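You operate a simulated robot arm through the tools that you are given. There is no shell and no other tool.

Carry out the task below with a simulated robot arm. There is one attempt and no reset: what you move stays moved.

Task
Sieve a scoop of flour into the steel bowl and shut the flour bin.
Fine: tip the deep white scoop into the sieve, knock the sieve on the bowl's bar till it is empty, put both back; spill none. Set down upright: deep white scoop.

It is judged by the outcome, as a careful person would: the job done as asked, and still so three seconds after it is handed in. It fails if anything else is knocked over, pushed out of place, dropped, spilled or broken.

Robot
A 7-joint arm with a two-finger parallel gripper on a trunk, on a base that drives. Base frame: it is fixed to the floor where the robot stands at the start and does not move with it; the origin is under the middle of the robot, x ahead of it, y to its left, z up. Lengths are in m, angles in rad, forces in N, time in s.
Its first joint turns from -2.897 to 2.897 rad. Places, roughly: bar of the steel bowl [1.1, 0.7, 0.9]; bin [0.9, 0.8, 0.9]; brown wooden lid [1, 0.8, 1]; inside of the sieve [1, 0.2, 0.9]. Payload 3.43 kg.
Tool frame: the origin (TCP) lies between the finger pads and is the grasp point; the fingertips stand 0.034 m ahead of it; z points along the fingers, y is the line along which they close. Largest opening 0.128 m; finger width 0.024, thickness 0.012; the body of the gripper, 0.048 by 0.13 m, starts 0.096 m behind the TCP.
Orientation is told as [roll, pitch, yaw] about the base's x, y, z axes, in that order, counted from this pose: with the fingers straight down and closing along the base's y, the tool's x points along the base's -x, its y along +y and its z along -z.

Tools
- The arm moves only by the tool step_arm. Its argument "commands" is a list of rows, each a list of 6 numbers: the shift along the base's x, y, z in m, then the turn, a rotation vector about the base's x, y, z in rad. In form: [[dx, dy, dz, rx, ry, rz], ...]. A call has 1 to 20 rows; each row is the pose to reach, as a shift and turn from the pose commanded when the call began. "jaw" is the closure in counts, from 0 (fully open) to 255 (shut), set as the call begins (left out, the last holds). Rows are played at 5 a second. More than 0.05 m and 0.15 rad between two rows, or a gripper value outside its range, and nothing of the call is played. Where a pose cannot be reached the arm comes as near as it can. A force on the tool above 40 N (or 10 N above the force at the start of the call, whichever is more), or a blocked arm, ends the call early, and 0.2 s more pass. The fingers move at their own pace (about 0.153 m/s each) and stop on an object; they squeeze with about 42 N. The grip force told is the motor's: it shows also when the fingers shut on nothing. Time passes only in rows, and 0.2 s behind the last, so rows that repeat a pose let the fingers close. The reply holds the time, the measured pose of the TCP, the force on the tool along the base axes, the opening and the grip force, in the units named above and with some noise, with the torque about the TCP (base axes, N m) and any sound that the robot's microphone picked up.
- Cameras (640 x 400 px; columns grow to the right, rows downward): "scene" is now at [0.1973, 0.2099, 1.3675]; the picture's right is [-0.20, -0.98, 0.00], its down [-0.53, 0.11, -0.84] and it looks along [0.82, -0.17, -0.54] (base axes); focal length 282 px, centre (320, 200). "wrist" rides on the gripper at [0.076, -0.011, -0.16] in the tool frame; the picture's right is [0.15, 0.99, 0.00], its down [-0.88, 0.13, -0.46] and it looks along [-0.45, 0.07, 0.89] (tool axes); focal length 234 px, centre (320, 200). There is no depth. A picture from a camera that has moved, and an enlarged one, comes with that camera's place and axes in the base frame and with its lens.
- capture(camera): a new picture of that camera. The clock stands still meanwhile.
- base_move(legs): drives the robot by 1 to 6 legs, each [ahead, turn to the left] in m and rad, along the robot's own axes; the way and the turn of a leg run together, so that a leg with both is an arc; at most 1.5 m and 3.142 rad a leg. The arm and the cameras ride along, it lands a little off, and it stops where it bumps. It gives what a move gives.
- pan_tilt(pan, tilt): turns the head with the scene camera to pan (to the left, within 2.094 rad either way) and tilt (down, from -0.506 to 1.204), counted from straight ahead of the robot. It gives what a move gives.
- enlarge(camera, box): a new picture of the part [left, top, right, bottom] of that camera's present view, enlarged. The clock stands still meanwhile.
- finish_job(): hands the job in; it is judged then, once.

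Places have to be worked out from the pictures, the camera data and where the tool is seen. Open the gripper and draw the arm clear of the work before you hand the job in, unless the task says otherwise.

The tools are called by a JSON object that holds its "fn" and its "kwargs". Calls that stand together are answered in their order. step_arm: Moves the arm, as the interface text tells. Its arguments: {"type":"object","properties":{"commands":{"type":"array"},"jaw":{"type":"number"}},"required":["commands"]} The other tools are called the same way: base_move (legs) drives the base; pan_tilt (pan, tilt) turns the head that bears the scene camera; capture (camera) takes a picture; enlarge (camera, box) takes an enlarged picture of a part of a camera's view; finish_job () hands the job in.

At the start:

```text
t: 0.0
ee_pos: [0.5619, 0.1663, 1.0735]
ee_rot: [0.0, 0.002, 0.002]
contact_force: [0.8, -0.3, -0.5]
wrist_torque: [-0.01, 0.03, -0.01]
gripper_width: 0.128
grasp_force: 0.0
robot x, y, heading: [0.0013, -0.004, 0.005]
head pan, tilt: [-0.206, 0.555]
```

scene: 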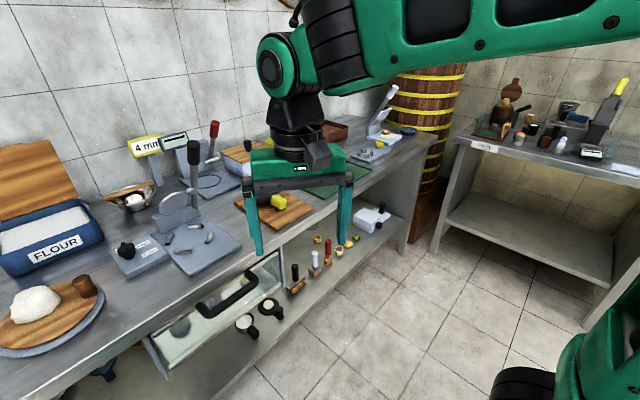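
wrist: 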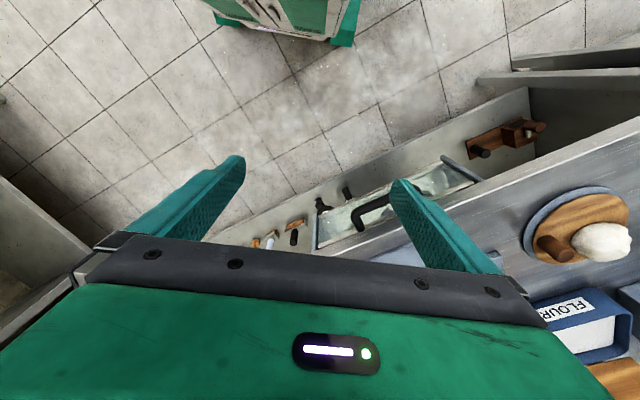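

The scene shows a flour bin at left, a bowl near it, and various tools along the bench. I enlarge parts of the view to identify the sieve, scoop and lid.

{"fn": "enlarge", "kwargs": {"camera": "scene", "box": [0, 100, 240, 250]}}

{"fn": "enlarge", "kwargs": {"camera": "scene", "box": [140, 220, 380, 370]}}

{"fn": "enlarge", "kwargs": {"camera": "scene", "box": [230, 90, 430, 220]}}

{"fn": "enlarge", "kwargs": {"camera": "scene", "box": [440, 60, 640, 190]}}

```text
2.67 times, centred on (120, 175) of scene
camera zoom: at [0.1973, 0.2099, 1.3675], right [-0.2, -0.98, 0.0], down [-0.53, 0.11, -0.84], along [0.82, -0.17, -0.54], focal length 752 px, centre (853, 267)
```

zoom: 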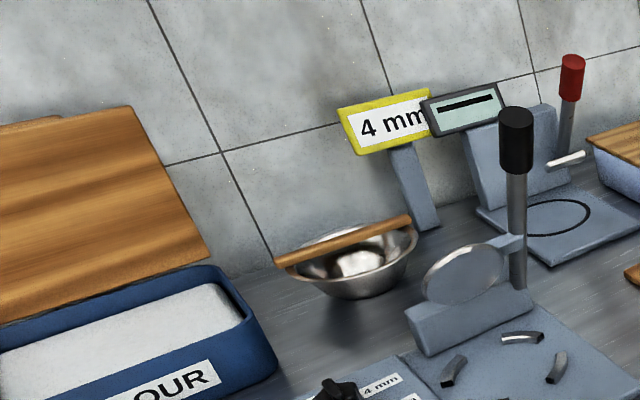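

```text
2.67 times, centred on (260, 295) of scene
camera zoom: at [0.1973, 0.2099, 1.3675], right [-0.2, -0.98, 0.0], down [-0.53, 0.11, -0.84], along [0.82, -0.17, -0.54], focal length 752 px, centre (480, -53)
```

zoom: 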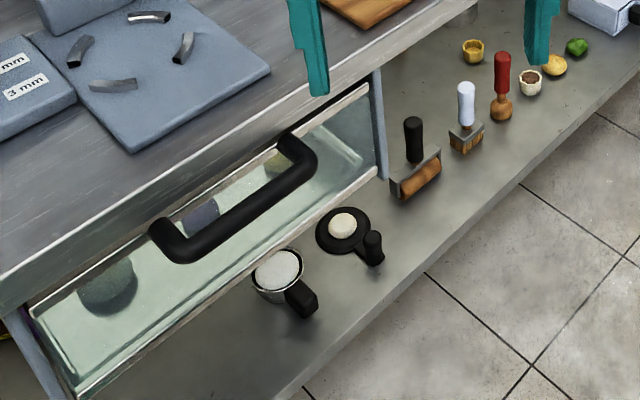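

```text
3.08 times, centred on (330, 155) of scene
camera zoom: at [0.1973, 0.2099, 1.3675], right [-0.2, -0.98, 0.0], down [-0.53, 0.11, -0.84], along [0.82, -0.17, -0.54], focal length 867 px, centre (289, 338)
```

zoom: 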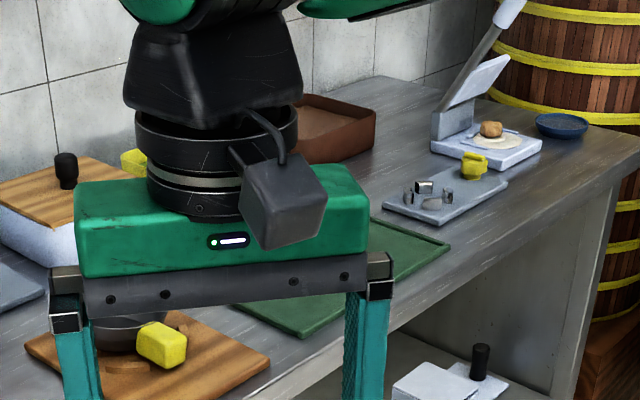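

```text
3.08 times, centred on (540, 125) of scene
camera zoom: at [0.1973, 0.2099, 1.3675], right [-0.2, -0.98, 0.0], down [-0.53, 0.11, -0.84], along [0.82, -0.17, -0.54], focal length 867 px, centre (-357, 431)
```

zoom: 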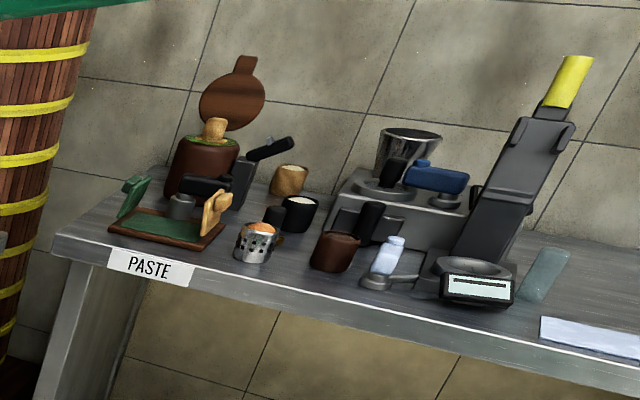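

The arm hides the sieve region. I pan the head to look left and right.

{"fn": "pan_tilt", "kwargs": {"pan": 0.7, "tilt": 0.6}}

{"fn": "capture", "kwargs": {"camera": "scene"}}

{"fn": "pan_tilt", "kwargs": {"pan": 0.15, "tilt": 0.75}}

{"fn": "capture", "kwargs": {"camera": "scene"}}

```text
t: 1.2
ee_pos: [0.5487, 0.1661, 1.08]
ee_rot: [0.0, -0.013, 0.003]
contact_force: [-0.8, -0.2, 1.1]
wrist_torque: [0.05, 0.0, -0.04]
gripper_width: 0.128
grasp_force: 0.0
robot x, y, heading: [0.0031, -0.0002, 0.002]
head pan, tilt: [0.7, 0.6]
```

```text
taken
camera scene: at [0.1772, 0.2851, 1.3638], right [0.64, -0.77, -0.01], down [-0.44, -0.36, -0.82], along [0.62, 0.53, -0.57], focal length 282 px, centre (320, 200)
```

scene: 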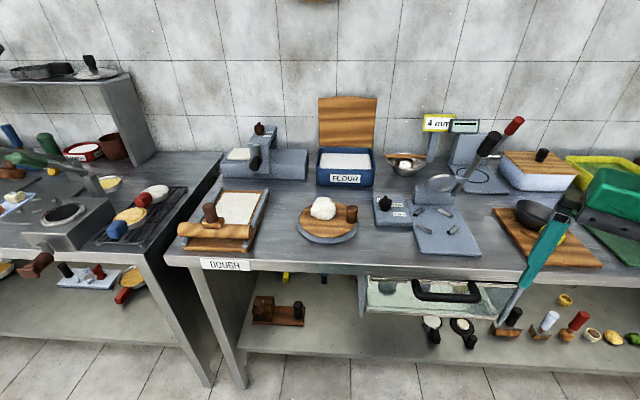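

```text
t: 2.2
ee_pos: [0.5485, 0.1643, 1.0796]
ee_rot: [-0.001, -0.012, 0.001]
contact_force: [-0.1, 0.1, -0.4]
wrist_torque: [-0.01, -0.02, 0.0]
gripper_width: 0.128
grasp_force: 0.2
robot x, y, heading: [0.0054, -0.0048, 0.002]
head pan, tilt: [0.15, 0.75]
```

```text
taken
camera scene: at [0.1913, 0.2407, 1.3507], right [0.15, -0.99, 0.0], down [-0.68, -0.1, -0.72], along [0.71, 0.11, -0.69], focal length 282 px, centre (320, 200)
```

scene: 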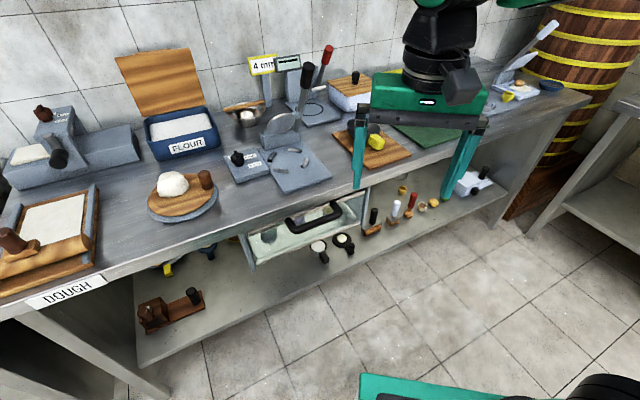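

Several candidates for scoops are on the shelf and behind the glass drawer; I enlarge those parts.

{"fn": "enlarge", "kwargs": {"camera": "scene", "box": [230, 180, 390, 280]}}

{"fn": "enlarge", "kwargs": {"camera": "scene", "box": [130, 220, 290, 320]}}

{"fn": "enlarge", "kwargs": {"camera": "scene", "box": [350, 130, 510, 230]}}

{"fn": "enlarge", "kwargs": {"camera": "scene", "box": [220, 80, 380, 180]}}

```text
4.00 times, centred on (310, 230) of scene
camera zoom: at [0.1913, 0.2407, 1.3507], right [0.15, -0.99, 0.0], down [-0.68, -0.1, -0.72], along [0.71, 0.11, -0.69], focal length 1128 px, centre (360, 80)
```

zoom: 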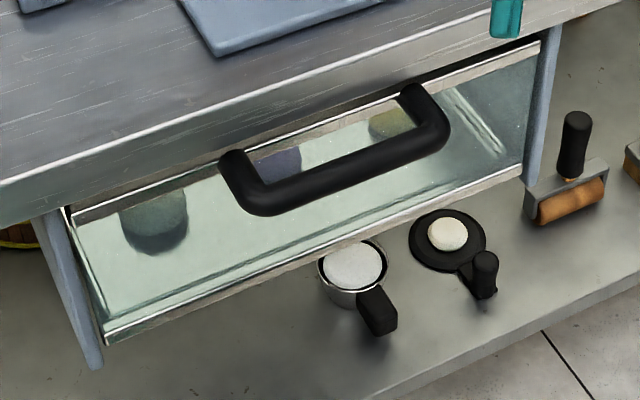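

```text
4.00 times, centred on (210, 270) of scene
camera zoom: at [0.1913, 0.2407, 1.3507], right [0.15, -0.99, 0.0], down [-0.68, -0.1, -0.72], along [0.71, 0.11, -0.69], focal length 1128 px, centre (760, -80)
```

zoom: 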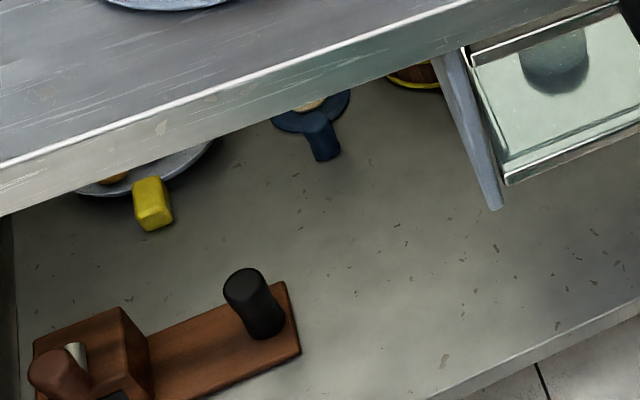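

```text
4.00 times, centred on (430, 180) of scene
camera zoom: at [0.1913, 0.2407, 1.3507], right [0.15, -0.99, 0.0], down [-0.68, -0.1, -0.72], along [0.71, 0.11, -0.69], focal length 1128 px, centre (-120, 280)
```

zoom: 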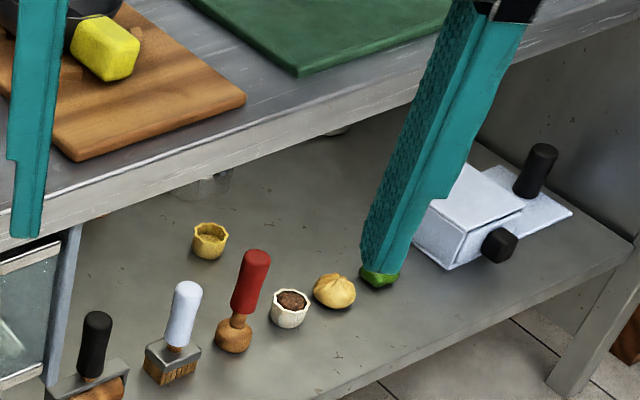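

```text
4.00 times, centred on (300, 130) of scene
camera zoom: at [0.1913, 0.2407, 1.3507], right [0.15, -0.99, 0.0], down [-0.68, -0.1, -0.72], along [0.71, 0.11, -0.69], focal length 1128 px, centre (400, 480)
```

zoom: 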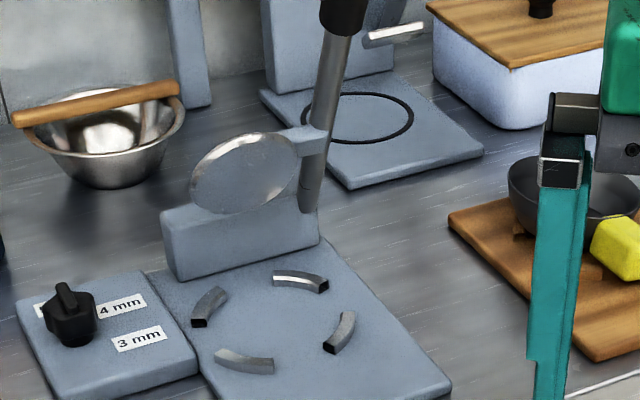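

The scoop might be in the drawer or elsewhere. I look further round the room.

{"fn": "pan_tilt", "kwargs": {"pan": 1.5, "tilt": 0.5}}

{"fn": "capture", "kwargs": {"camera": "scene"}}

{"fn": "pan_tilt", "kwargs": {"pan": -0.9, "tilt": 0.5}}

{"fn": "capture", "kwargs": {"camera": "scene"}}

{"fn": "pan_tilt", "kwargs": {"pan": 0.45, "tilt": 0.95}}

{"fn": "capture", "kwargs": {"camera": "scene"}}

```text
t: 3.7
ee_pos: [0.5491, 0.1669, 1.0812]
ee_rot: [0.002, -0.014, 0.002]
contact_force: [0.1, -0.5, 1.0]
wrist_torque: [0.03, -0.01, 0.0]
gripper_width: 0.128
grasp_force: 0.0
robot x, y, heading: [0.0005, -0.002, 0.001]
head pan, tilt: [1.499, 0.499]
```

```text
taken
camera scene: at [0.1162, 0.319, 1.3737], right [1.0, -0.07, -0.01], down [-0.05, -0.48, -0.88], along [0.06, 0.88, -0.48], focal length 282 px, centre (320, 200)
```

scene: 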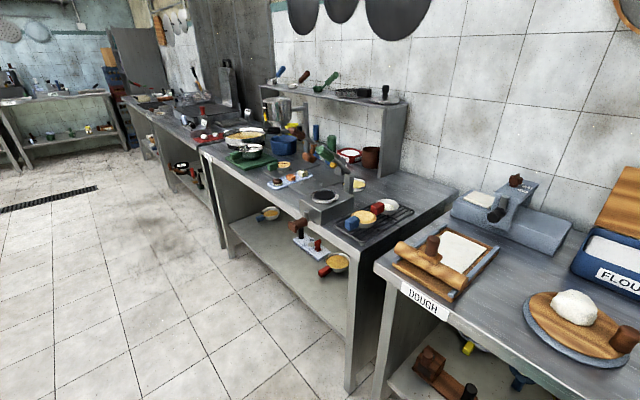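

```text
t: 5.9
ee_pos: [0.5478, 0.1656, 1.0803]
ee_rot: [0.0, -0.012, 0.002]
contact_force: [-0.2, 0.1, 0.6]
wrist_torque: [0.0, -0.02, 0.01]
gripper_width: 0.1283
grasp_force: 0.1
robot x, y, heading: [0.0023, -0.0058, -0.001]
head pan, tilt: [-0.901, 0.499]
```

```text
taken
camera scene: at [0.1662, 0.1569, 1.373], right [-0.78, -0.62, 0.01], down [-0.31, 0.38, -0.87], along [0.54, -0.69, -0.49], focal length 282 px, centre (320, 200)
```

scene: 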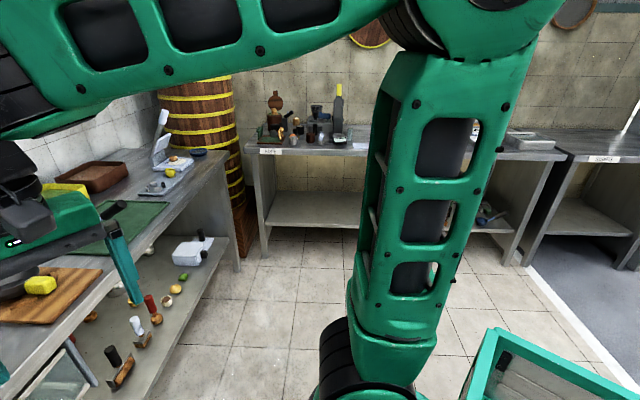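

```text
t: 7.4
ee_pos: [0.55, 0.167, 1.0795]
ee_rot: [0.0, -0.011, 0.001]
contact_force: [-0.2, 0.3, 0.2]
wrist_torque: [0.02, 0.02, 0.0]
gripper_width: 0.1279
grasp_force: 0.1
robot x, y, heading: [-0.0007, -0.0056, 0.002]
head pan, tilt: [0.45, 0.949]
```

```text
taken
camera scene: at [0.1746, 0.2598, 1.3354], right [0.43, -0.9, -0.01], down [-0.74, -0.35, -0.57], along [0.51, 0.25, -0.82], focal length 282 px, centre (320, 200)
```

scene: 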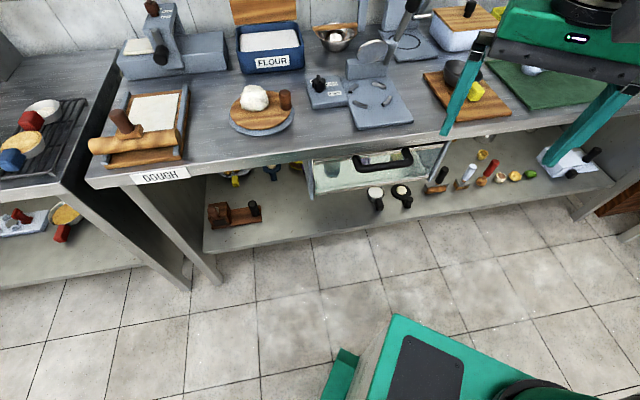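

Something white sits on the green board, hidden behind the gripper. I raise the arm out of the way and look there.

{"fn": "step_arm", "kwargs": {"commands": [[0, 0, 0.05, 0, 0, 0], [-0.0, 0.03, 0.09, 0, 0, 0], [-0.0, 0.07, 0.12, 0, 0, 0], [0, 0.11, 0.14, 0, 0, 0], [0, 0.15, 0.16, 0, 0, 0], [0, 0.19, 0.18, 0, 0, 0], [0, 0.23, 0.2, 0, 0, 0], [0, 0.27, 0.22, 0, 0, 0], [0, 0.31, 0.22, 0, 0, 0], [0, 0.35, 0.22, 0, 0, 0]]}}

{"fn": "pan_tilt", "kwargs": {"pan": -0.2, "tilt": 0.7}}

{"fn": "capture", "kwargs": {"camera": "scene"}}

{"fn": "capture", "kwargs": {"camera": "wrist"}}

```text
t: 8.8
ee_pos: [0.288, 0.3223, 1.4151]
ee_rot: [0.158, -0.366, 0.387]
contact_force: [153.6, 5.3, -125.8]
wrist_torque: [10.85, 7.71, 13.76]
gripper_width: 0.128
grasp_force: 0.1
out of reach, approached as far as the arm can: row 4, 5
robot x, y, heading: [0.0005, -0.0043, -0.004]
head pan, tilt: [0.45, 0.949]
stopped in row 7: the force on the tool passed its limit at 349 N (the readings are from after the stop); the commanded pose is now the measured one
```

```text
t: 9.8
ee_pos: [0.2976, 0.3236, 1.4139]
ee_rot: [0.162, -0.363, 0.378]
contact_force: [161.9, 70.9, -151.2]
wrist_torque: [4.17, 5.99, 7.52]
gripper_width: 0.128
grasp_force: 0.1
robot x, y, heading: [0.0017, -0.0064, 0.0]
head pan, tilt: [-0.201, 0.7]
```

```text
taken
camera scene: at [0.1925, 0.2114, 1.3549], right [-0.2, -0.98, 0.0], down [-0.64, 0.13, -0.76], along [0.74, -0.15, -0.65], focal length 282 px, centre (320, 200)
```

scene: 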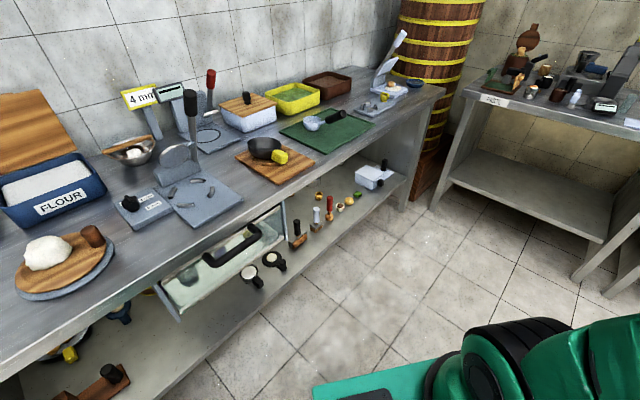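

```text
taken
camera wrist: at [0.1938, 0.2422, 1.5331], right [-0.54, 0.84, 0.1], down [0.59, 0.29, 0.75], along [0.6, 0.46, -0.65], focal length 234 px, centre (320, 200)
```

wrist: 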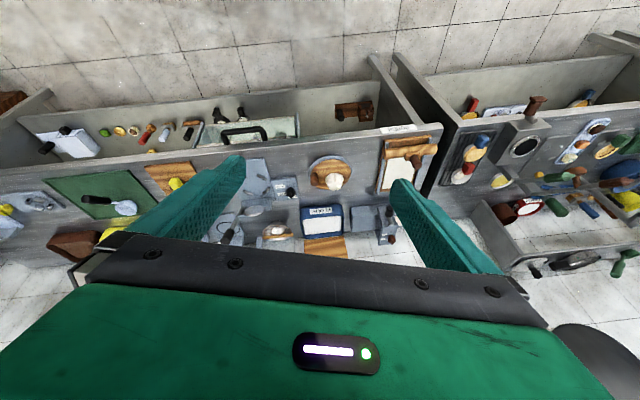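

The arm folded up against the robot's own head and got pressed; I ease it out forward and down, restoring orientation. A white scoop with a black handle is seen on the green board; I enlarge it too.

{"fn": "step_arm", "kwargs": {"commands": [[0.04, 0, -0.025, 0, 0, 0], [0.08, -0.01, -0.05, -0.04, 0.06, -0.07], [0.12, -0.03, -0.07, -0.08, 0.11, -0.14], [0.16, -0.05, -0.09, -0.12, 0.17, -0.2], [0.195, -0.07, -0.11, -0.15, 0.22, -0.27], [0.22, -0.09, -0.14, -0.19, 0.28, -0.34], [0.235, -0.11, -0.18, -0.231, 0.332, -0.407], [0.24, -0.13, -0.22, -0.231, 0.332, -0.407], [0.25, -0.14, -0.26, -0.231, 0.332, -0.407], [0.25, -0.15, -0.3, -0.231, 0.332, -0.407]]}}

{"fn": "capture", "kwargs": {"camera": "scene"}}

{"fn": "capture", "kwargs": {"camera": "wrist"}}

```text
t: 12.0
ee_pos: [0.5469, 0.165, 1.1129]
ee_rot: [-0.005, 0.021, -0.023]
contact_force: [-4.8, 6.2, 0.0]
wrist_torque: [-0.66, -0.55, 0.06]
gripper_width: 0.1277
grasp_force: 0.1
out of reach, approached as far as the arm can: row 8
robot x, y, heading: [0.0002, -0.0036, -0.001]
head pan, tilt: [-0.201, 0.7]
```

```text
taken
camera scene: at [0.192, 0.2117, 1.3549], right [-0.2, -0.98, 0.0], down [-0.64, 0.13, -0.76], along [0.74, -0.15, -0.65], focal length 282 px, centre (320, 200)
```

scene: 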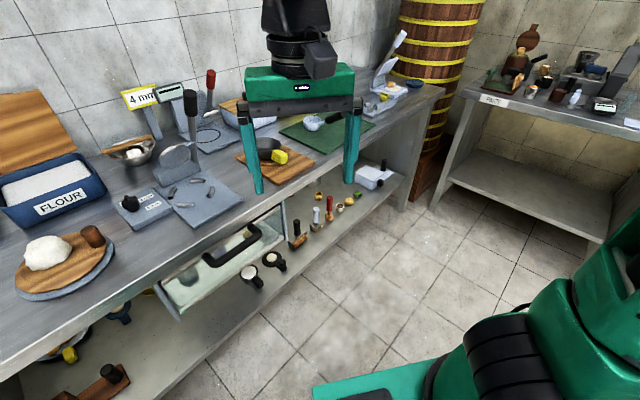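

```text
taken
camera wrist: at [0.4741, 0.1563, 1.2736], right [-0.12, 0.99, 0.0], down [0.89, 0.11, 0.44], along [0.43, 0.05, -0.9], focal length 234 px, centre (320, 200)
```

wrist: 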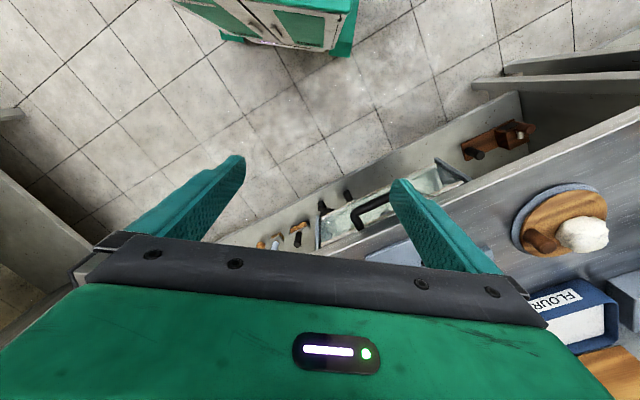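

Arm is back. Now enlarge the green board and sieve regions.

{"fn": "enlarge", "kwargs": {"camera": "scene", "box": [225, 85, 385, 185]}}

{"fn": "enlarge", "kwargs": {"camera": "scene", "box": [300, 95, 364, 135]}}

{"fn": "enlarge", "kwargs": {"camera": "scene", "box": [80, 70, 240, 170]}}

```text
4.00 times, centred on (305, 135) of scene
camera zoom: at [0.192, 0.2117, 1.3549], right [-0.2, -0.98, 0.0], down [-0.64, 0.13, -0.76], along [0.74, -0.15, -0.65], focal length 1128 px, centre (380, 460)
```

zoom: 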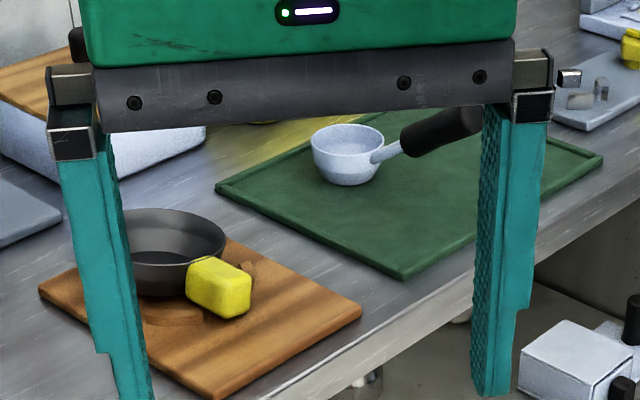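

```text
10.00 times, centred on (332, 115) of scene
camera zoom: at [0.192, 0.2117, 1.3549], right [-0.2, -0.98, 0.0], down [-0.64, 0.13, -0.76], along [0.74, -0.15, -0.65], focal length 2819 px, centre (200, 1050)
```

zoom: 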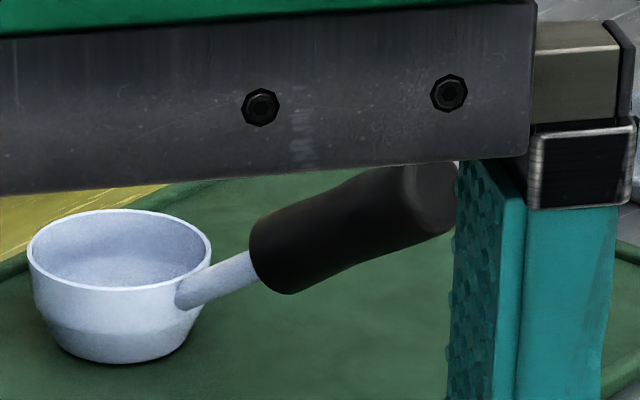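

```text
4.00 times, centred on (160, 120) of scene
camera zoom: at [0.192, 0.2117, 1.3549], right [-0.2, -0.98, 0.0], down [-0.64, 0.13, -0.76], along [0.74, -0.15, -0.65], focal length 1128 px, centre (960, 520)
```

zoom: 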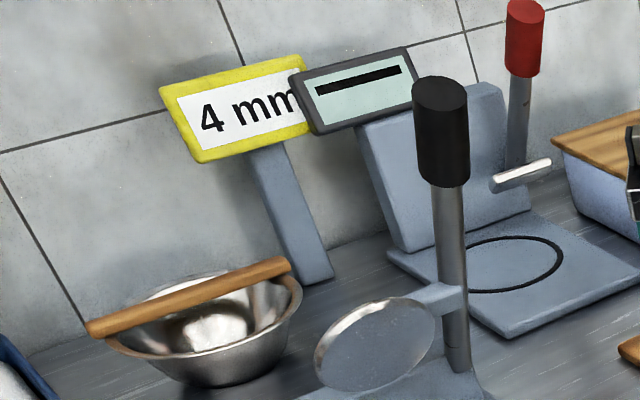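

The deep white scoop stands on the green board near (1.16, 0.05), with its black handle pointing right/up, and the sieve with the yellow handle is on the wooden board. I drive to about (0.32, 0.30) with the same heading, so that everything comes within reach.

{"fn": "base_move", "kwargs": {"legs": [[0, 0.76], [0.44, 0], [0, -0.76]]}}

{"fn": "pan_tilt", "kwargs": {"pan": -0.3, "tilt": 0.75}}

{"fn": "capture", "kwargs": {"camera": "scene"}}

{"fn": "pan_tilt", "kwargs": {"pan": 0.5, "tilt": 0.7}}

{"fn": "capture", "kwargs": {"camera": "scene"}}

{"fn": "capture", "kwargs": {"camera": "wrist"}}

```text
t: 17.0
ee_pos: [0.6286, 0.7992, 1.0721]
ee_rot: [-0.016, 0.066, 0.675]
contact_force: [-5.0, -1.4, -4.0]
wrist_torque: [0.12, -0.52, 0.07]
gripper_width: 0.1282
grasp_force: 0.0
robot x, y, heading: [0.2933, 0.2592, 0.712]
head pan, tilt: [-0.201, 0.7]
stopped in leg 2: the robot was blocked; the commanded pose is now the measured one
```

```text
t: 17.7
ee_pos: [0.6133, 0.7993, 1.0854]
ee_rot: [-0.009, 0.052, 0.704]
contact_force: [0.5, 0.0, 0.4]
wrist_torque: [-0.03, 0.01, -0.01]
gripper_width: 0.1279
grasp_force: 0.1
robot x, y, heading: [0.2982, 0.2634, 0.721]
head pan, tilt: [-0.3, 0.75]
```

```text
taken
camera scene: at [0.2677, 0.5187, 1.3566], right [0.41, -0.91, -0.01], down [-0.61, -0.27, -0.74], along [0.67, 0.31, -0.67], focal length 282 px, centre (320, 200)
```

scene: 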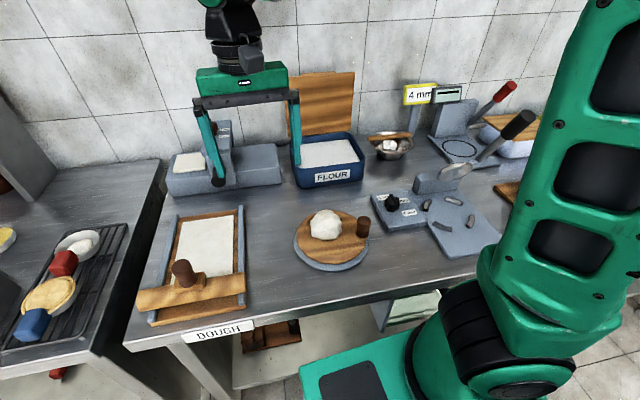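

```text
t: 18.8
ee_pos: [0.6133, 0.7992, 1.0843]
ee_rot: [-0.007, 0.055, 0.704]
contact_force: [0.3, 0.4, 0.1]
wrist_torque: [0.04, 0.0, -0.02]
gripper_width: 0.1282
grasp_force: 0.1
robot x, y, heading: [0.2992, 0.2711, 0.724]
head pan, tilt: [0.499, 0.7]
```

```text
taken
camera scene: at [0.2195, 0.5642, 1.3611], right [0.94, -0.34, 0.01], down [-0.21, -0.6, -0.77], along [0.27, 0.73, -0.63], focal length 282 px, centre (320, 200)
```

scene: 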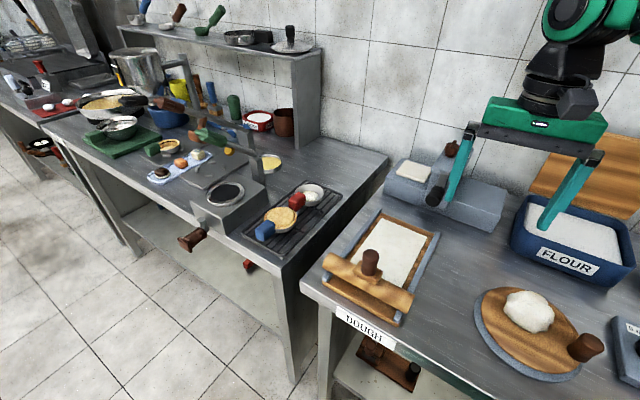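

```text
taken
camera wrist: at [0.5691, 0.7483, 1.2476], right [-0.75, 0.66, 0.0], down [0.6, 0.69, 0.41], along [0.27, 0.31, -0.91], focal length 234 px, centre (320, 200)
```

wrist: 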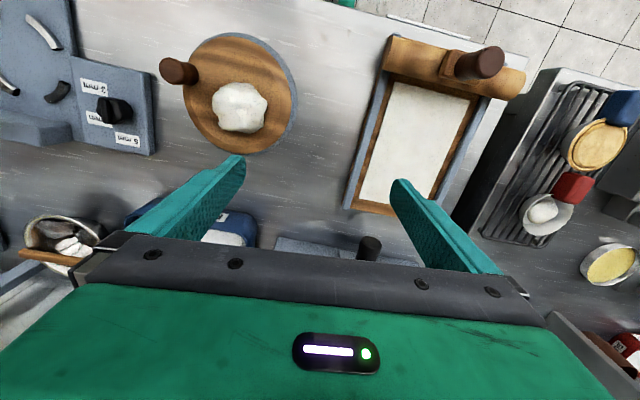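

The base was blocked by the bench edge before the final turn, and I worked out that the press's lever top is near (0.875, 0.374, 1.115), so the gripper must be higher before turning. I raise the arm in steps and extend slightly.

{"fn": "step_arm", "kwargs": {"commands": [[0.01, 0.01, 0.04, 0, 0, 0], [0.02, 0.03, 0.08, 0, 0, 0], [0.035, 0.06, 0.11, 0, 0, 0], [0.05, 0.085, 0.14, 0, 0, 0], [0.06, 0.1, 0.17, 0, 0, 0]]}}

```text
t: 19.2
ee_pos: [0.6314, 0.8121, 1.0883]
ee_rot: [-0.009, 0.073, 0.704]
contact_force: [-0.8, -2.7, 2.4]
wrist_torque: [0.4, -0.11, -0.01]
gripper_width: 0.1278
grasp_force: 0.0
robot x, y, heading: [0.3, 0.2648, 0.724]
head pan, tilt: [0.499, 0.7]
stopped in row 1: the arm was blocked; the commanded pose is now the measured one
```

The arm reports blocked without notable force; I try a smaller upward move.

{"fn": "step_arm", "kwargs": {"commands": [[0, 0, 0.02, 0, 0, 0], [0, 0, 0.04, 0, 0, 0]]}}

{"fn": "capture", "kwargs": {"camera": "wrist"}}

```text
t: 19.8
ee_pos: [0.6291, 0.8125, 1.1259]
ee_rot: [-0.012, 0.071, 0.703]
contact_force: [-0.3, -0.7, 0.3]
wrist_torque: [0.0, 0.0, -0.01]
gripper_width: 0.1281
grasp_force: 0.0
robot x, y, heading: [0.2954, 0.2658, 0.72]
head pan, tilt: [0.499, 0.7]
```

```text
taken
camera wrist: at [0.5872, 0.7627, 1.2904], right [-0.75, 0.66, 0.0], down [0.61, 0.69, 0.39], along [0.26, 0.29, -0.92], focal length 234 px, centre (320, 200)
```

wrist: 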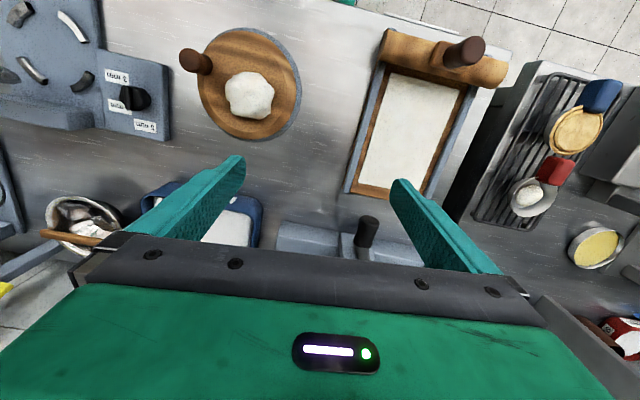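

That worked; continue up and outward.

{"fn": "step_arm", "kwargs": {"commands": [[0.01, 0.015, 0.03, 0, 0, 0], [0.02, 0.03, 0.06, 0, 0, 0], [0.035, 0.055, 0.09, 0, 0, 0], [0.05, 0.08, 0.12, 0, 0, 0]]}}

```text
t: 20.8
ee_pos: [0.6804, 0.8965, 1.2492]
ee_rot: [-0.011, 0.072, 0.703]
contact_force: [-0.2, -0.5, -0.8]
wrist_torque: [-0.03, 0.02, -0.01]
gripper_width: 0.128
grasp_force: 0.0
robot x, y, heading: [0.298, 0.2651, 0.72]
head pan, tilt: [0.499, 0.7]
```

Gripper is high now (tips ≈1.215). I back off slightly, turn right to heading 0, then move a little ahead.

{"fn": "base_move", "kwargs": {"legs": [[-0.06, 0], [0, -0.72], [0.07, 0]]}}

{"fn": "pan_tilt", "kwargs": {"pan": -0.45, "tilt": 0.8}}

{"fn": "capture", "kwargs": {"camera": "scene"}}

{"fn": "capture", "kwargs": {"camera": "wrist"}}

{"fn": "pan_tilt", "kwargs": {"pan": 0.45, "tilt": 0.8}}

{"fn": "capture", "kwargs": {"camera": "scene"}}

```text
t: 24.5
ee_pos: [1.018, 0.449, 1.2495]
ee_rot: [-0.009, 0.069, -0.015]
contact_force: [-0.6, 0.5, 0.9]
wrist_torque: [0.01, -0.01, 0.04]
gripper_width: 0.128
grasp_force: 0.0
robot x, y, heading: [0.3193, 0.2423, -0.019]
head pan, tilt: [0.499, 0.7]
```

```text
t: 25.7
ee_pos: [1.035, 0.4492, 1.2382]
ee_rot: [-0.008, 0.084, -0.014]
contact_force: [0.7, -0.1, -0.2]
wrist_torque: [-0.01, 0.0, -0.02]
gripper_width: 0.1282
grasp_force: 0.1
robot x, y, heading: [0.3144, 0.2389, -0.021]
head pan, tilt: [-0.45, 0.799]
```

```text
taken
camera scene: at [0.4612, 0.4349, 1.3516], right [-0.45, -0.89, -0.01], down [-0.63, 0.32, -0.71], along [0.63, -0.32, -0.71], focal length 282 px, centre (320, 200)
```

scene: 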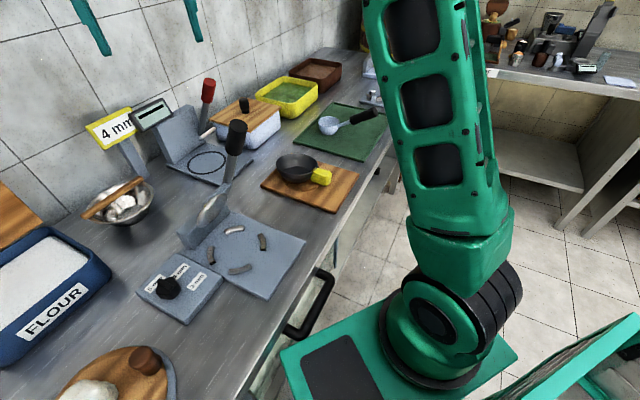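

```text
taken
camera wrist: at [0.9733, 0.4398, 1.4043], right [-0.13, 0.99, 0.0], down [0.92, 0.12, 0.38], along [0.38, 0.05, -0.93], focal length 234 px, centre (320, 200)
```

wrist: 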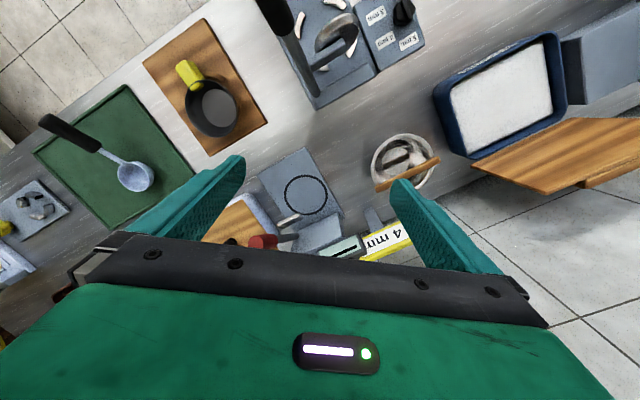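

```text
t: 26.9
ee_pos: [1.0359, 0.4502, 1.2394]
ee_rot: [-0.009, 0.085, -0.012]
contact_force: [0.7, -1.1, 0.0]
wrist_torque: [-0.03, 0.0, 0.0]
gripper_width: 0.1282
grasp_force: 0.0
robot x, y, heading: [0.3165, 0.2373, -0.017]
head pan, tilt: [0.45, 0.799]
```

```text
taken
camera scene: at [0.4624, 0.505, 1.3517], right [0.42, -0.91, 0.01], down [-0.64, -0.3, -0.71], along [0.64, 0.29, -0.71], focal length 282 px, centre (320, 200)
```

scene: 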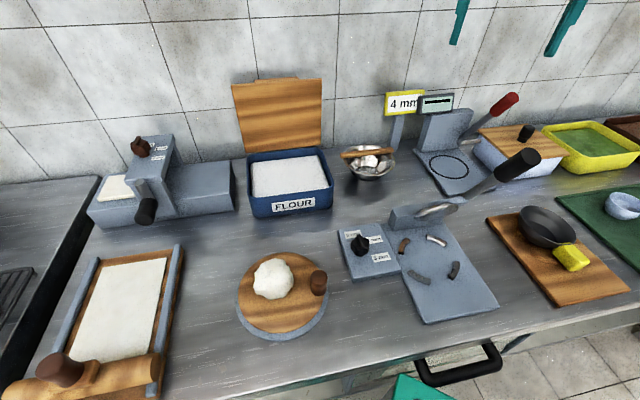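

The base is in place and the view is good. I enlarge the parts for measuring: scoop and sieve from both cameras.

{"fn": "enlarge", "kwargs": {"camera": "wrist", "box": [20, 80, 180, 180]}}

{"fn": "enlarge", "kwargs": {"camera": "wrist", "box": [140, 40, 300, 140]}}

{"fn": "enlarge", "kwargs": {"camera": "wrist", "box": [340, 20, 580, 170]}}

{"fn": "enlarge", "kwargs": {"camera": "scene", "box": [220, 70, 420, 195]}}

{"fn": "pan_tilt", "kwargs": {"pan": -0.35, "tilt": 0.7}}

{"fn": "enlarge", "kwargs": {"camera": "scene", "box": [200, 80, 400, 205]}}

{"fn": "enlarge", "kwargs": {"camera": "scene", "box": [0, 110, 160, 210]}}

```text
4.00 times, centred on (100, 130) of wrist
camera zoom: at [0.9735, 0.44, 1.4043], right [-0.13, 0.99, 0.0], down [0.92, 0.12, 0.38], along [0.38, 0.05, -0.93], focal length 937 px, centre (1200, 480)
```

zoom: 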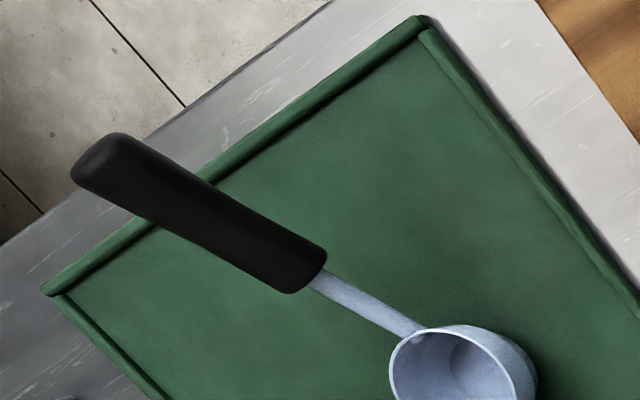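

```text
4.00 times, centred on (220, 90) of wrist
camera zoom: at [0.9735, 0.44, 1.4043], right [-0.13, 0.99, 0.0], down [0.92, 0.12, 0.38], along [0.38, 0.05, -0.93], focal length 937 px, centre (720, 640)
```

zoom: 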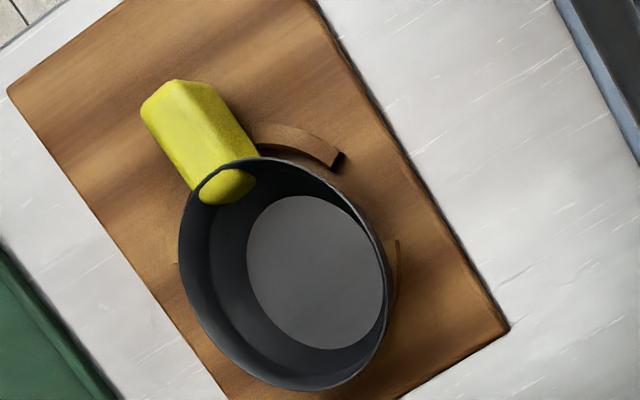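

```text
2.67 times, centred on (460, 95) of wrist
camera zoom: at [0.9735, 0.44, 1.4043], right [-0.13, 0.99, 0.0], down [0.92, 0.12, 0.38], along [0.38, 0.05, -0.93], focal length 624 px, centre (-53, 480)
```

zoom: 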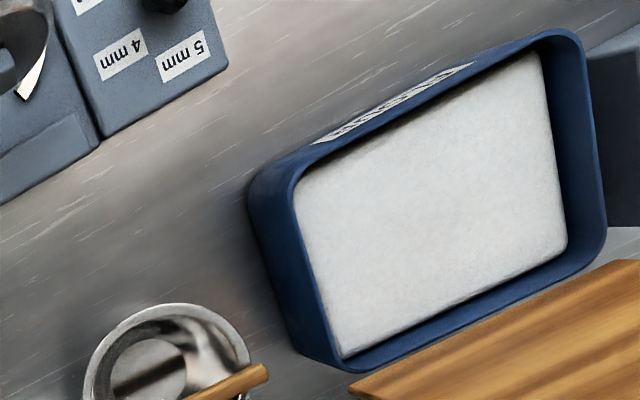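

```text
3.20 times, centred on (320, 132) of scene
camera zoom: at [0.4624, 0.505, 1.3517], right [0.42, -0.91, 0.01], down [-0.64, -0.3, -0.71], along [0.64, 0.29, -0.71], focal length 902 px, centre (320, 416)
```

zoom: 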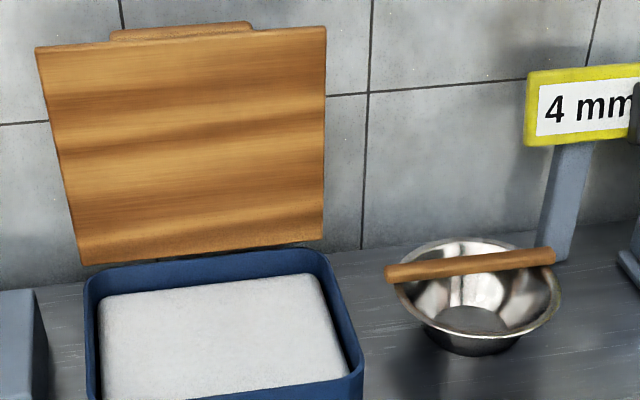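

```text
t: 28.1
ee_pos: [1.0355, 0.4497, 1.2379]
ee_rot: [-0.009, 0.083, -0.012]
contact_force: [-0.2, 0.3, -0.6]
wrist_torque: [0.05, -0.05, 0.02]
gripper_width: 0.128
grasp_force: 0.1
robot x, y, heading: [0.3143, 0.236, -0.017]
head pan, tilt: [-0.351, 0.7]
```

```text
3.20 times, centred on (300, 142) of scene
camera zoom: at [0.468, 0.4406, 1.3601], right [-0.36, -0.93, -0.01], down [-0.59, 0.23, -0.77], along [0.72, -0.28, -0.63], focal length 902 px, centre (384, 384)
```

zoom: 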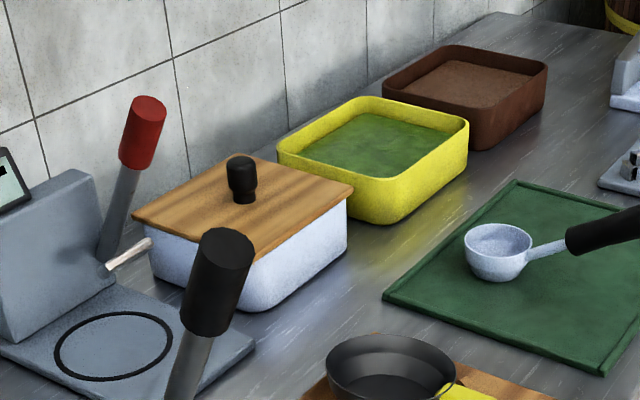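

```text
4.00 times, centred on (80, 160) of scene
camera zoom: at [0.468, 0.4406, 1.3601], right [-0.36, -0.93, -0.01], down [-0.59, 0.23, -0.77], along [0.72, -0.28, -0.63], focal length 1128 px, centre (1280, 360)
```

zoom: 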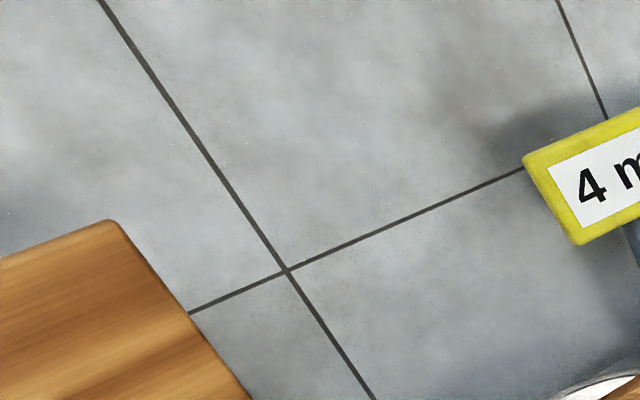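

Triangulating: scoop cup rim ≈(1.19, 0.03, 0.88), its handle runs to ≈(1.07, -0.09, 0.93); sieve rim ≈(1.01, 0.22, 0.89); bowl ≈(1.08, 0.64, 0.89); the bench is rotated about 35° in the base frame. I move the gripper over the scoop handle at height, levelling it.

{"fn": "step_arm", "kwargs": {"commands": [[0.0, -0.04, 0, 0, -0.04, 0], [0.01, -0.085, 0, 0, -0.083, 0], [0.015, -0.13, 0, 0, -0.083, 0], [0.02, -0.175, 0, 0, -0.083, 0], [0.025, -0.22, 0, 0, -0.083, 0], [0.03, -0.265, 0, 0, -0.083, 0], [0.035, -0.31, 0, 0, -0.083, 0], [0.04, -0.355, 0, 0, -0.083, 0], [0.045, -0.4, -0.01, 0, -0.083, 0], [0.05, -0.445, -0.025, 0, -0.083, 0], [0.055, -0.49, -0.04, 0, -0.083, 0]]}}

{"fn": "step_arm", "kwargs": {"commands": [[0, 0, 0, 0, 0, 0.14], [0, 0, 0, 0, 0, 0.28], [0, 0, 0, 0, 0, 0.42], [0, 0, 0, 0, 0, 0.56], [0, 0, 0, 0, 0, 0.7], [0, 0, 0, 0, 0, 0.84], [0, 0, 0, 0, 0, 0.95], [0, 0, 0, 0, 0, 1.04]]}}

{"fn": "capture", "kwargs": {"camera": "wrist"}}

{"fn": "capture", "kwargs": {"camera": "scene"}}

```text
t: 30.4
ee_pos: [1.0929, -0.0403, 1.2018]
ee_rot: [-0.009, 0.002, -0.011]
contact_force: [-0.8, 0.5, -0.1]
wrist_torque: [-0.05, 0.0, -0.01]
gripper_width: 0.128
grasp_force: 0.0
robot x, y, heading: [0.3189, 0.2405, -0.02]
head pan, tilt: [-0.351, 0.7]
```

```text
t: 32.2
ee_pos: [1.0904, -0.0412, 1.1985]
ee_rot: [-0.008, 0.002, 1.027]
contact_force: [0.6, 0.0, 0.5]
wrist_torque: [0.01, 0.0, -0.02]
gripper_width: 0.1282
grasp_force: 0.1
robot x, y, heading: [0.3178, 0.2404, -0.016]
head pan, tilt: [-0.351, 0.7]
```

```text
taken
camera wrist: at [1.0605, -0.1106, 1.3589], right [-0.92, 0.38, -0.01], down [0.34, 0.82, 0.45], along [0.18, 0.41, -0.89], focal length 234 px, centre (320, 200)
```

wrist: 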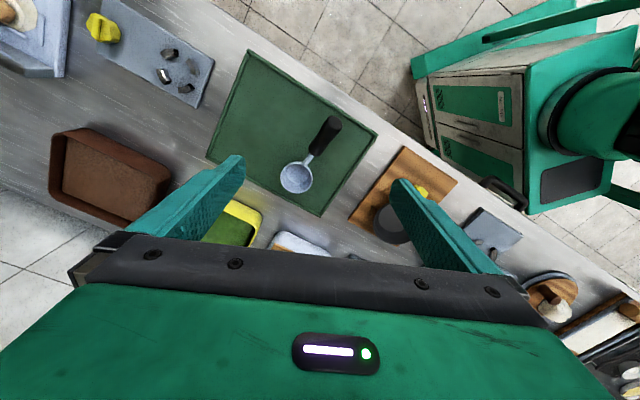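

```text
taken
camera scene: at [0.4679, 0.4404, 1.3601], right [-0.36, -0.93, -0.01], down [-0.59, 0.23, -0.77], along [0.72, -0.28, -0.63], focal length 282 px, centre (320, 200)
```

scene: 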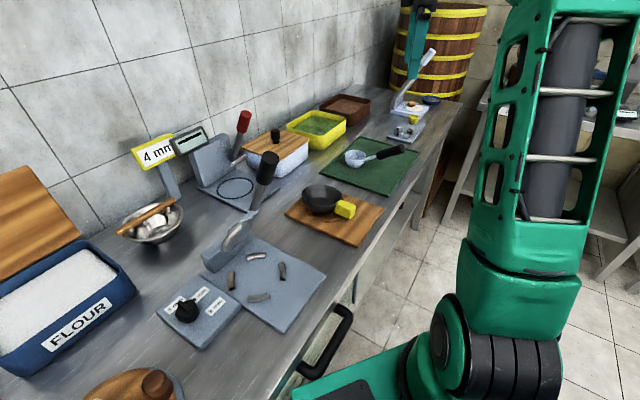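

I enlarge the scoop from both cameras for precise measurement.

{"fn": "enlarge", "kwargs": {"camera": "wrist", "box": [250, 100, 378, 180]}}

{"fn": "enlarge", "kwargs": {"camera": "wrist", "box": [250, 140, 346, 200]}}

{"fn": "enlarge", "kwargs": {"camera": "scene", "box": [330, 130, 426, 190]}}

```text
5.00 times, centred on (314, 140) of wrist
camera zoom: at [1.0605, -0.1106, 1.3589], right [-0.92, 0.38, -0.01], down [0.34, 0.82, 0.45], along [0.18, 0.41, -0.89], focal length 1171 px, centre (350, 500)
```

zoom: 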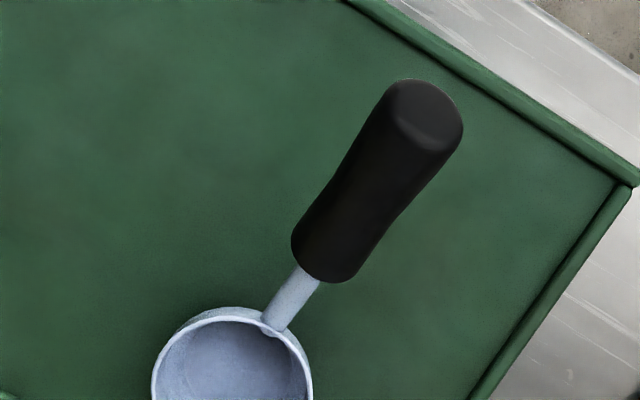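

```text
6.67 times, centred on (298, 170) of wrist
camera zoom: at [1.0605, -0.1106, 1.3589], right [-0.92, 0.38, -0.01], down [0.34, 0.82, 0.45], along [0.18, 0.41, -0.89], focal length 1561 px, centre (467, 400)
```

zoom: 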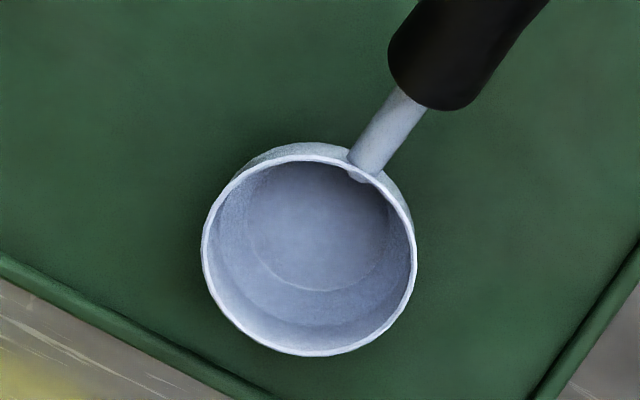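

```text
6.67 times, centred on (378, 160) of scene
camera zoom: at [0.4679, 0.4404, 1.3601], right [-0.36, -0.93, -0.01], down [-0.59, 0.23, -0.77], along [0.72, -0.28, -0.63], focal length 1879 px, centre (-67, 467)
```

zoom: 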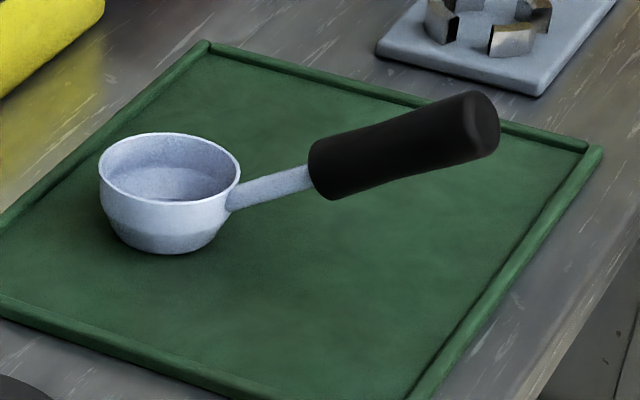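

Refined: scoop cup rim centre (1.18, 0.038, 0.89); handle rises ~33° from (1.117,-0.007,0.92) to (1.064,-0.049,0.963), azimuth 215°. I will grip it in line with the handle (tool pitched ~57° forward, azimuth 35°) so that a roll of the wrist pours. First yaw back and shift, then tilt.

{"fn": "step_arm", "kwargs": {"commands": [[-0.03, -0.01, 0, 0, 0, -0.14], [-0.06, -0.03, -0.0, 0, 0, -0.28], [-0.09, -0.05, -0.0, 0, 0, -0.417]]}}

{"fn": "step_arm", "kwargs": {"commands": [[0, 0, 0, 0.08, -0.115, 0], [0, 0, 0, 0.16, -0.23, 0], [0, 0, 0, 0.24, -0.345, 0], [0, 0, 0, 0.32, -0.46, 0], [0, 0, 0, 0.4, -0.575, 0], [0, 0, 0, 0.485, -0.695, 0], [0, 0, 0, 0.57, -0.816, 0], [0, 0, 0, 0.57, -0.816, 0]]}}

{"fn": "capture", "kwargs": {"camera": "wrist"}}

{"fn": "capture", "kwargs": {"camera": "scene"}}

```text
t: 33.0
ee_pos: [1.0034, -0.0883, 1.1993]
ee_rot: [-0.008, 0.001, 0.61]
contact_force: [0.2, 1.2, -0.3]
wrist_torque: [-0.06, 0.06, 0.01]
gripper_width: 0.1278
grasp_force: 0.1
robot x, y, heading: [0.314, 0.2396, -0.019]
head pan, tilt: [-0.351, 0.7]
```

```text
t: 34.9
ee_pos: [1.0023, -0.0898, 1.2004]
ee_rot: [-0.008, -0.995, 0.611]
contact_force: [0.6, -1.2, -0.4]
wrist_torque: [0.01, 0.01, 0.01]
gripper_width: 0.1281
grasp_force: 0.1
robot x, y, heading: [0.3144, 0.2364, -0.022]
head pan, tilt: [-0.351, 0.7]
```

```text
taken
camera wrist: at [0.864, -0.199, 1.2228], right [-0.63, 0.77, -0.13], down [0.0, 0.17, 0.99], along [0.78, 0.62, -0.11], focal length 234 px, centre (320, 200)
```

wrist: 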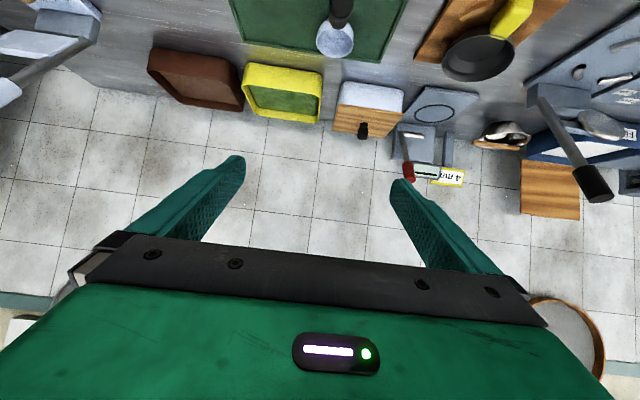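

```text
taken
camera scene: at [0.4682, 0.4406, 1.3601], right [-0.36, -0.93, -0.01], down [-0.59, 0.23, -0.77], along [0.72, -0.28, -0.63], focal length 282 px, centre (320, 200)
```

scene: 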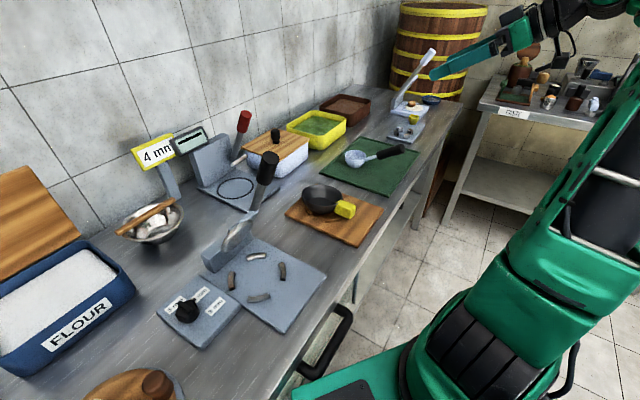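

The tilt works. I lower to the pre-grasp point, 0.13 m back along the handle axis, then check.

{"fn": "step_arm", "kwargs": {"commands": [[0, 0, -0.045, 0, 0, 0], [0, 0, -0.09, 0, 0, 0], [0, 0, -0.135, 0, 0, 0], [0, 0, -0.16, 0, 0, 0], [0, 0, -0.18, 0, 0, 0], [0, 0, -0.187, 0, 0, 0]]}}

{"fn": "enlarge", "kwargs": {"camera": "scene", "box": [320, 80, 480, 180]}}

{"fn": "capture", "kwargs": {"camera": "wrist"}}

```text
t: 36.2
ee_pos: [1.0023, -0.0907, 1.0113]
ee_rot: [-0.009, -0.995, 0.611]
contact_force: [0.7, 0.3, -0.3]
wrist_torque: [0.02, -0.01, -0.02]
gripper_width: 0.1281
grasp_force: 0.0
robot x, y, heading: [0.3136, 0.2408, -0.025]
head pan, tilt: [-0.351, 0.7]
```

```text
4.00 times, centred on (400, 130) of scene
camera zoom: at [0.4681, 0.4406, 1.3601], right [-0.36, -0.93, -0.01], down [-0.59, 0.23, -0.77], along [0.72, -0.28, -0.63], focal length 1128 px, centre (0, 480)
```

zoom: 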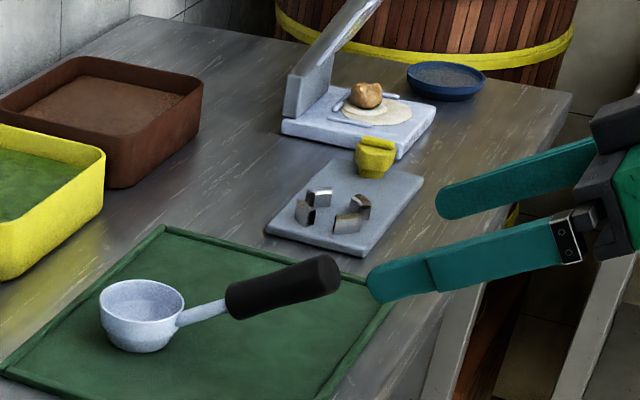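

```text
taken
camera wrist: at [0.8641, -0.1992, 1.037], right [-0.63, 0.77, -0.13], down [0.0, 0.17, 0.99], along [0.78, 0.62, -0.11], focal length 234 px, centre (320, 200)
```

wrist: 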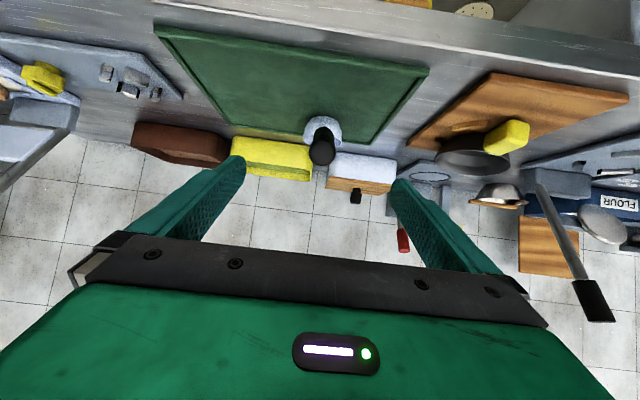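

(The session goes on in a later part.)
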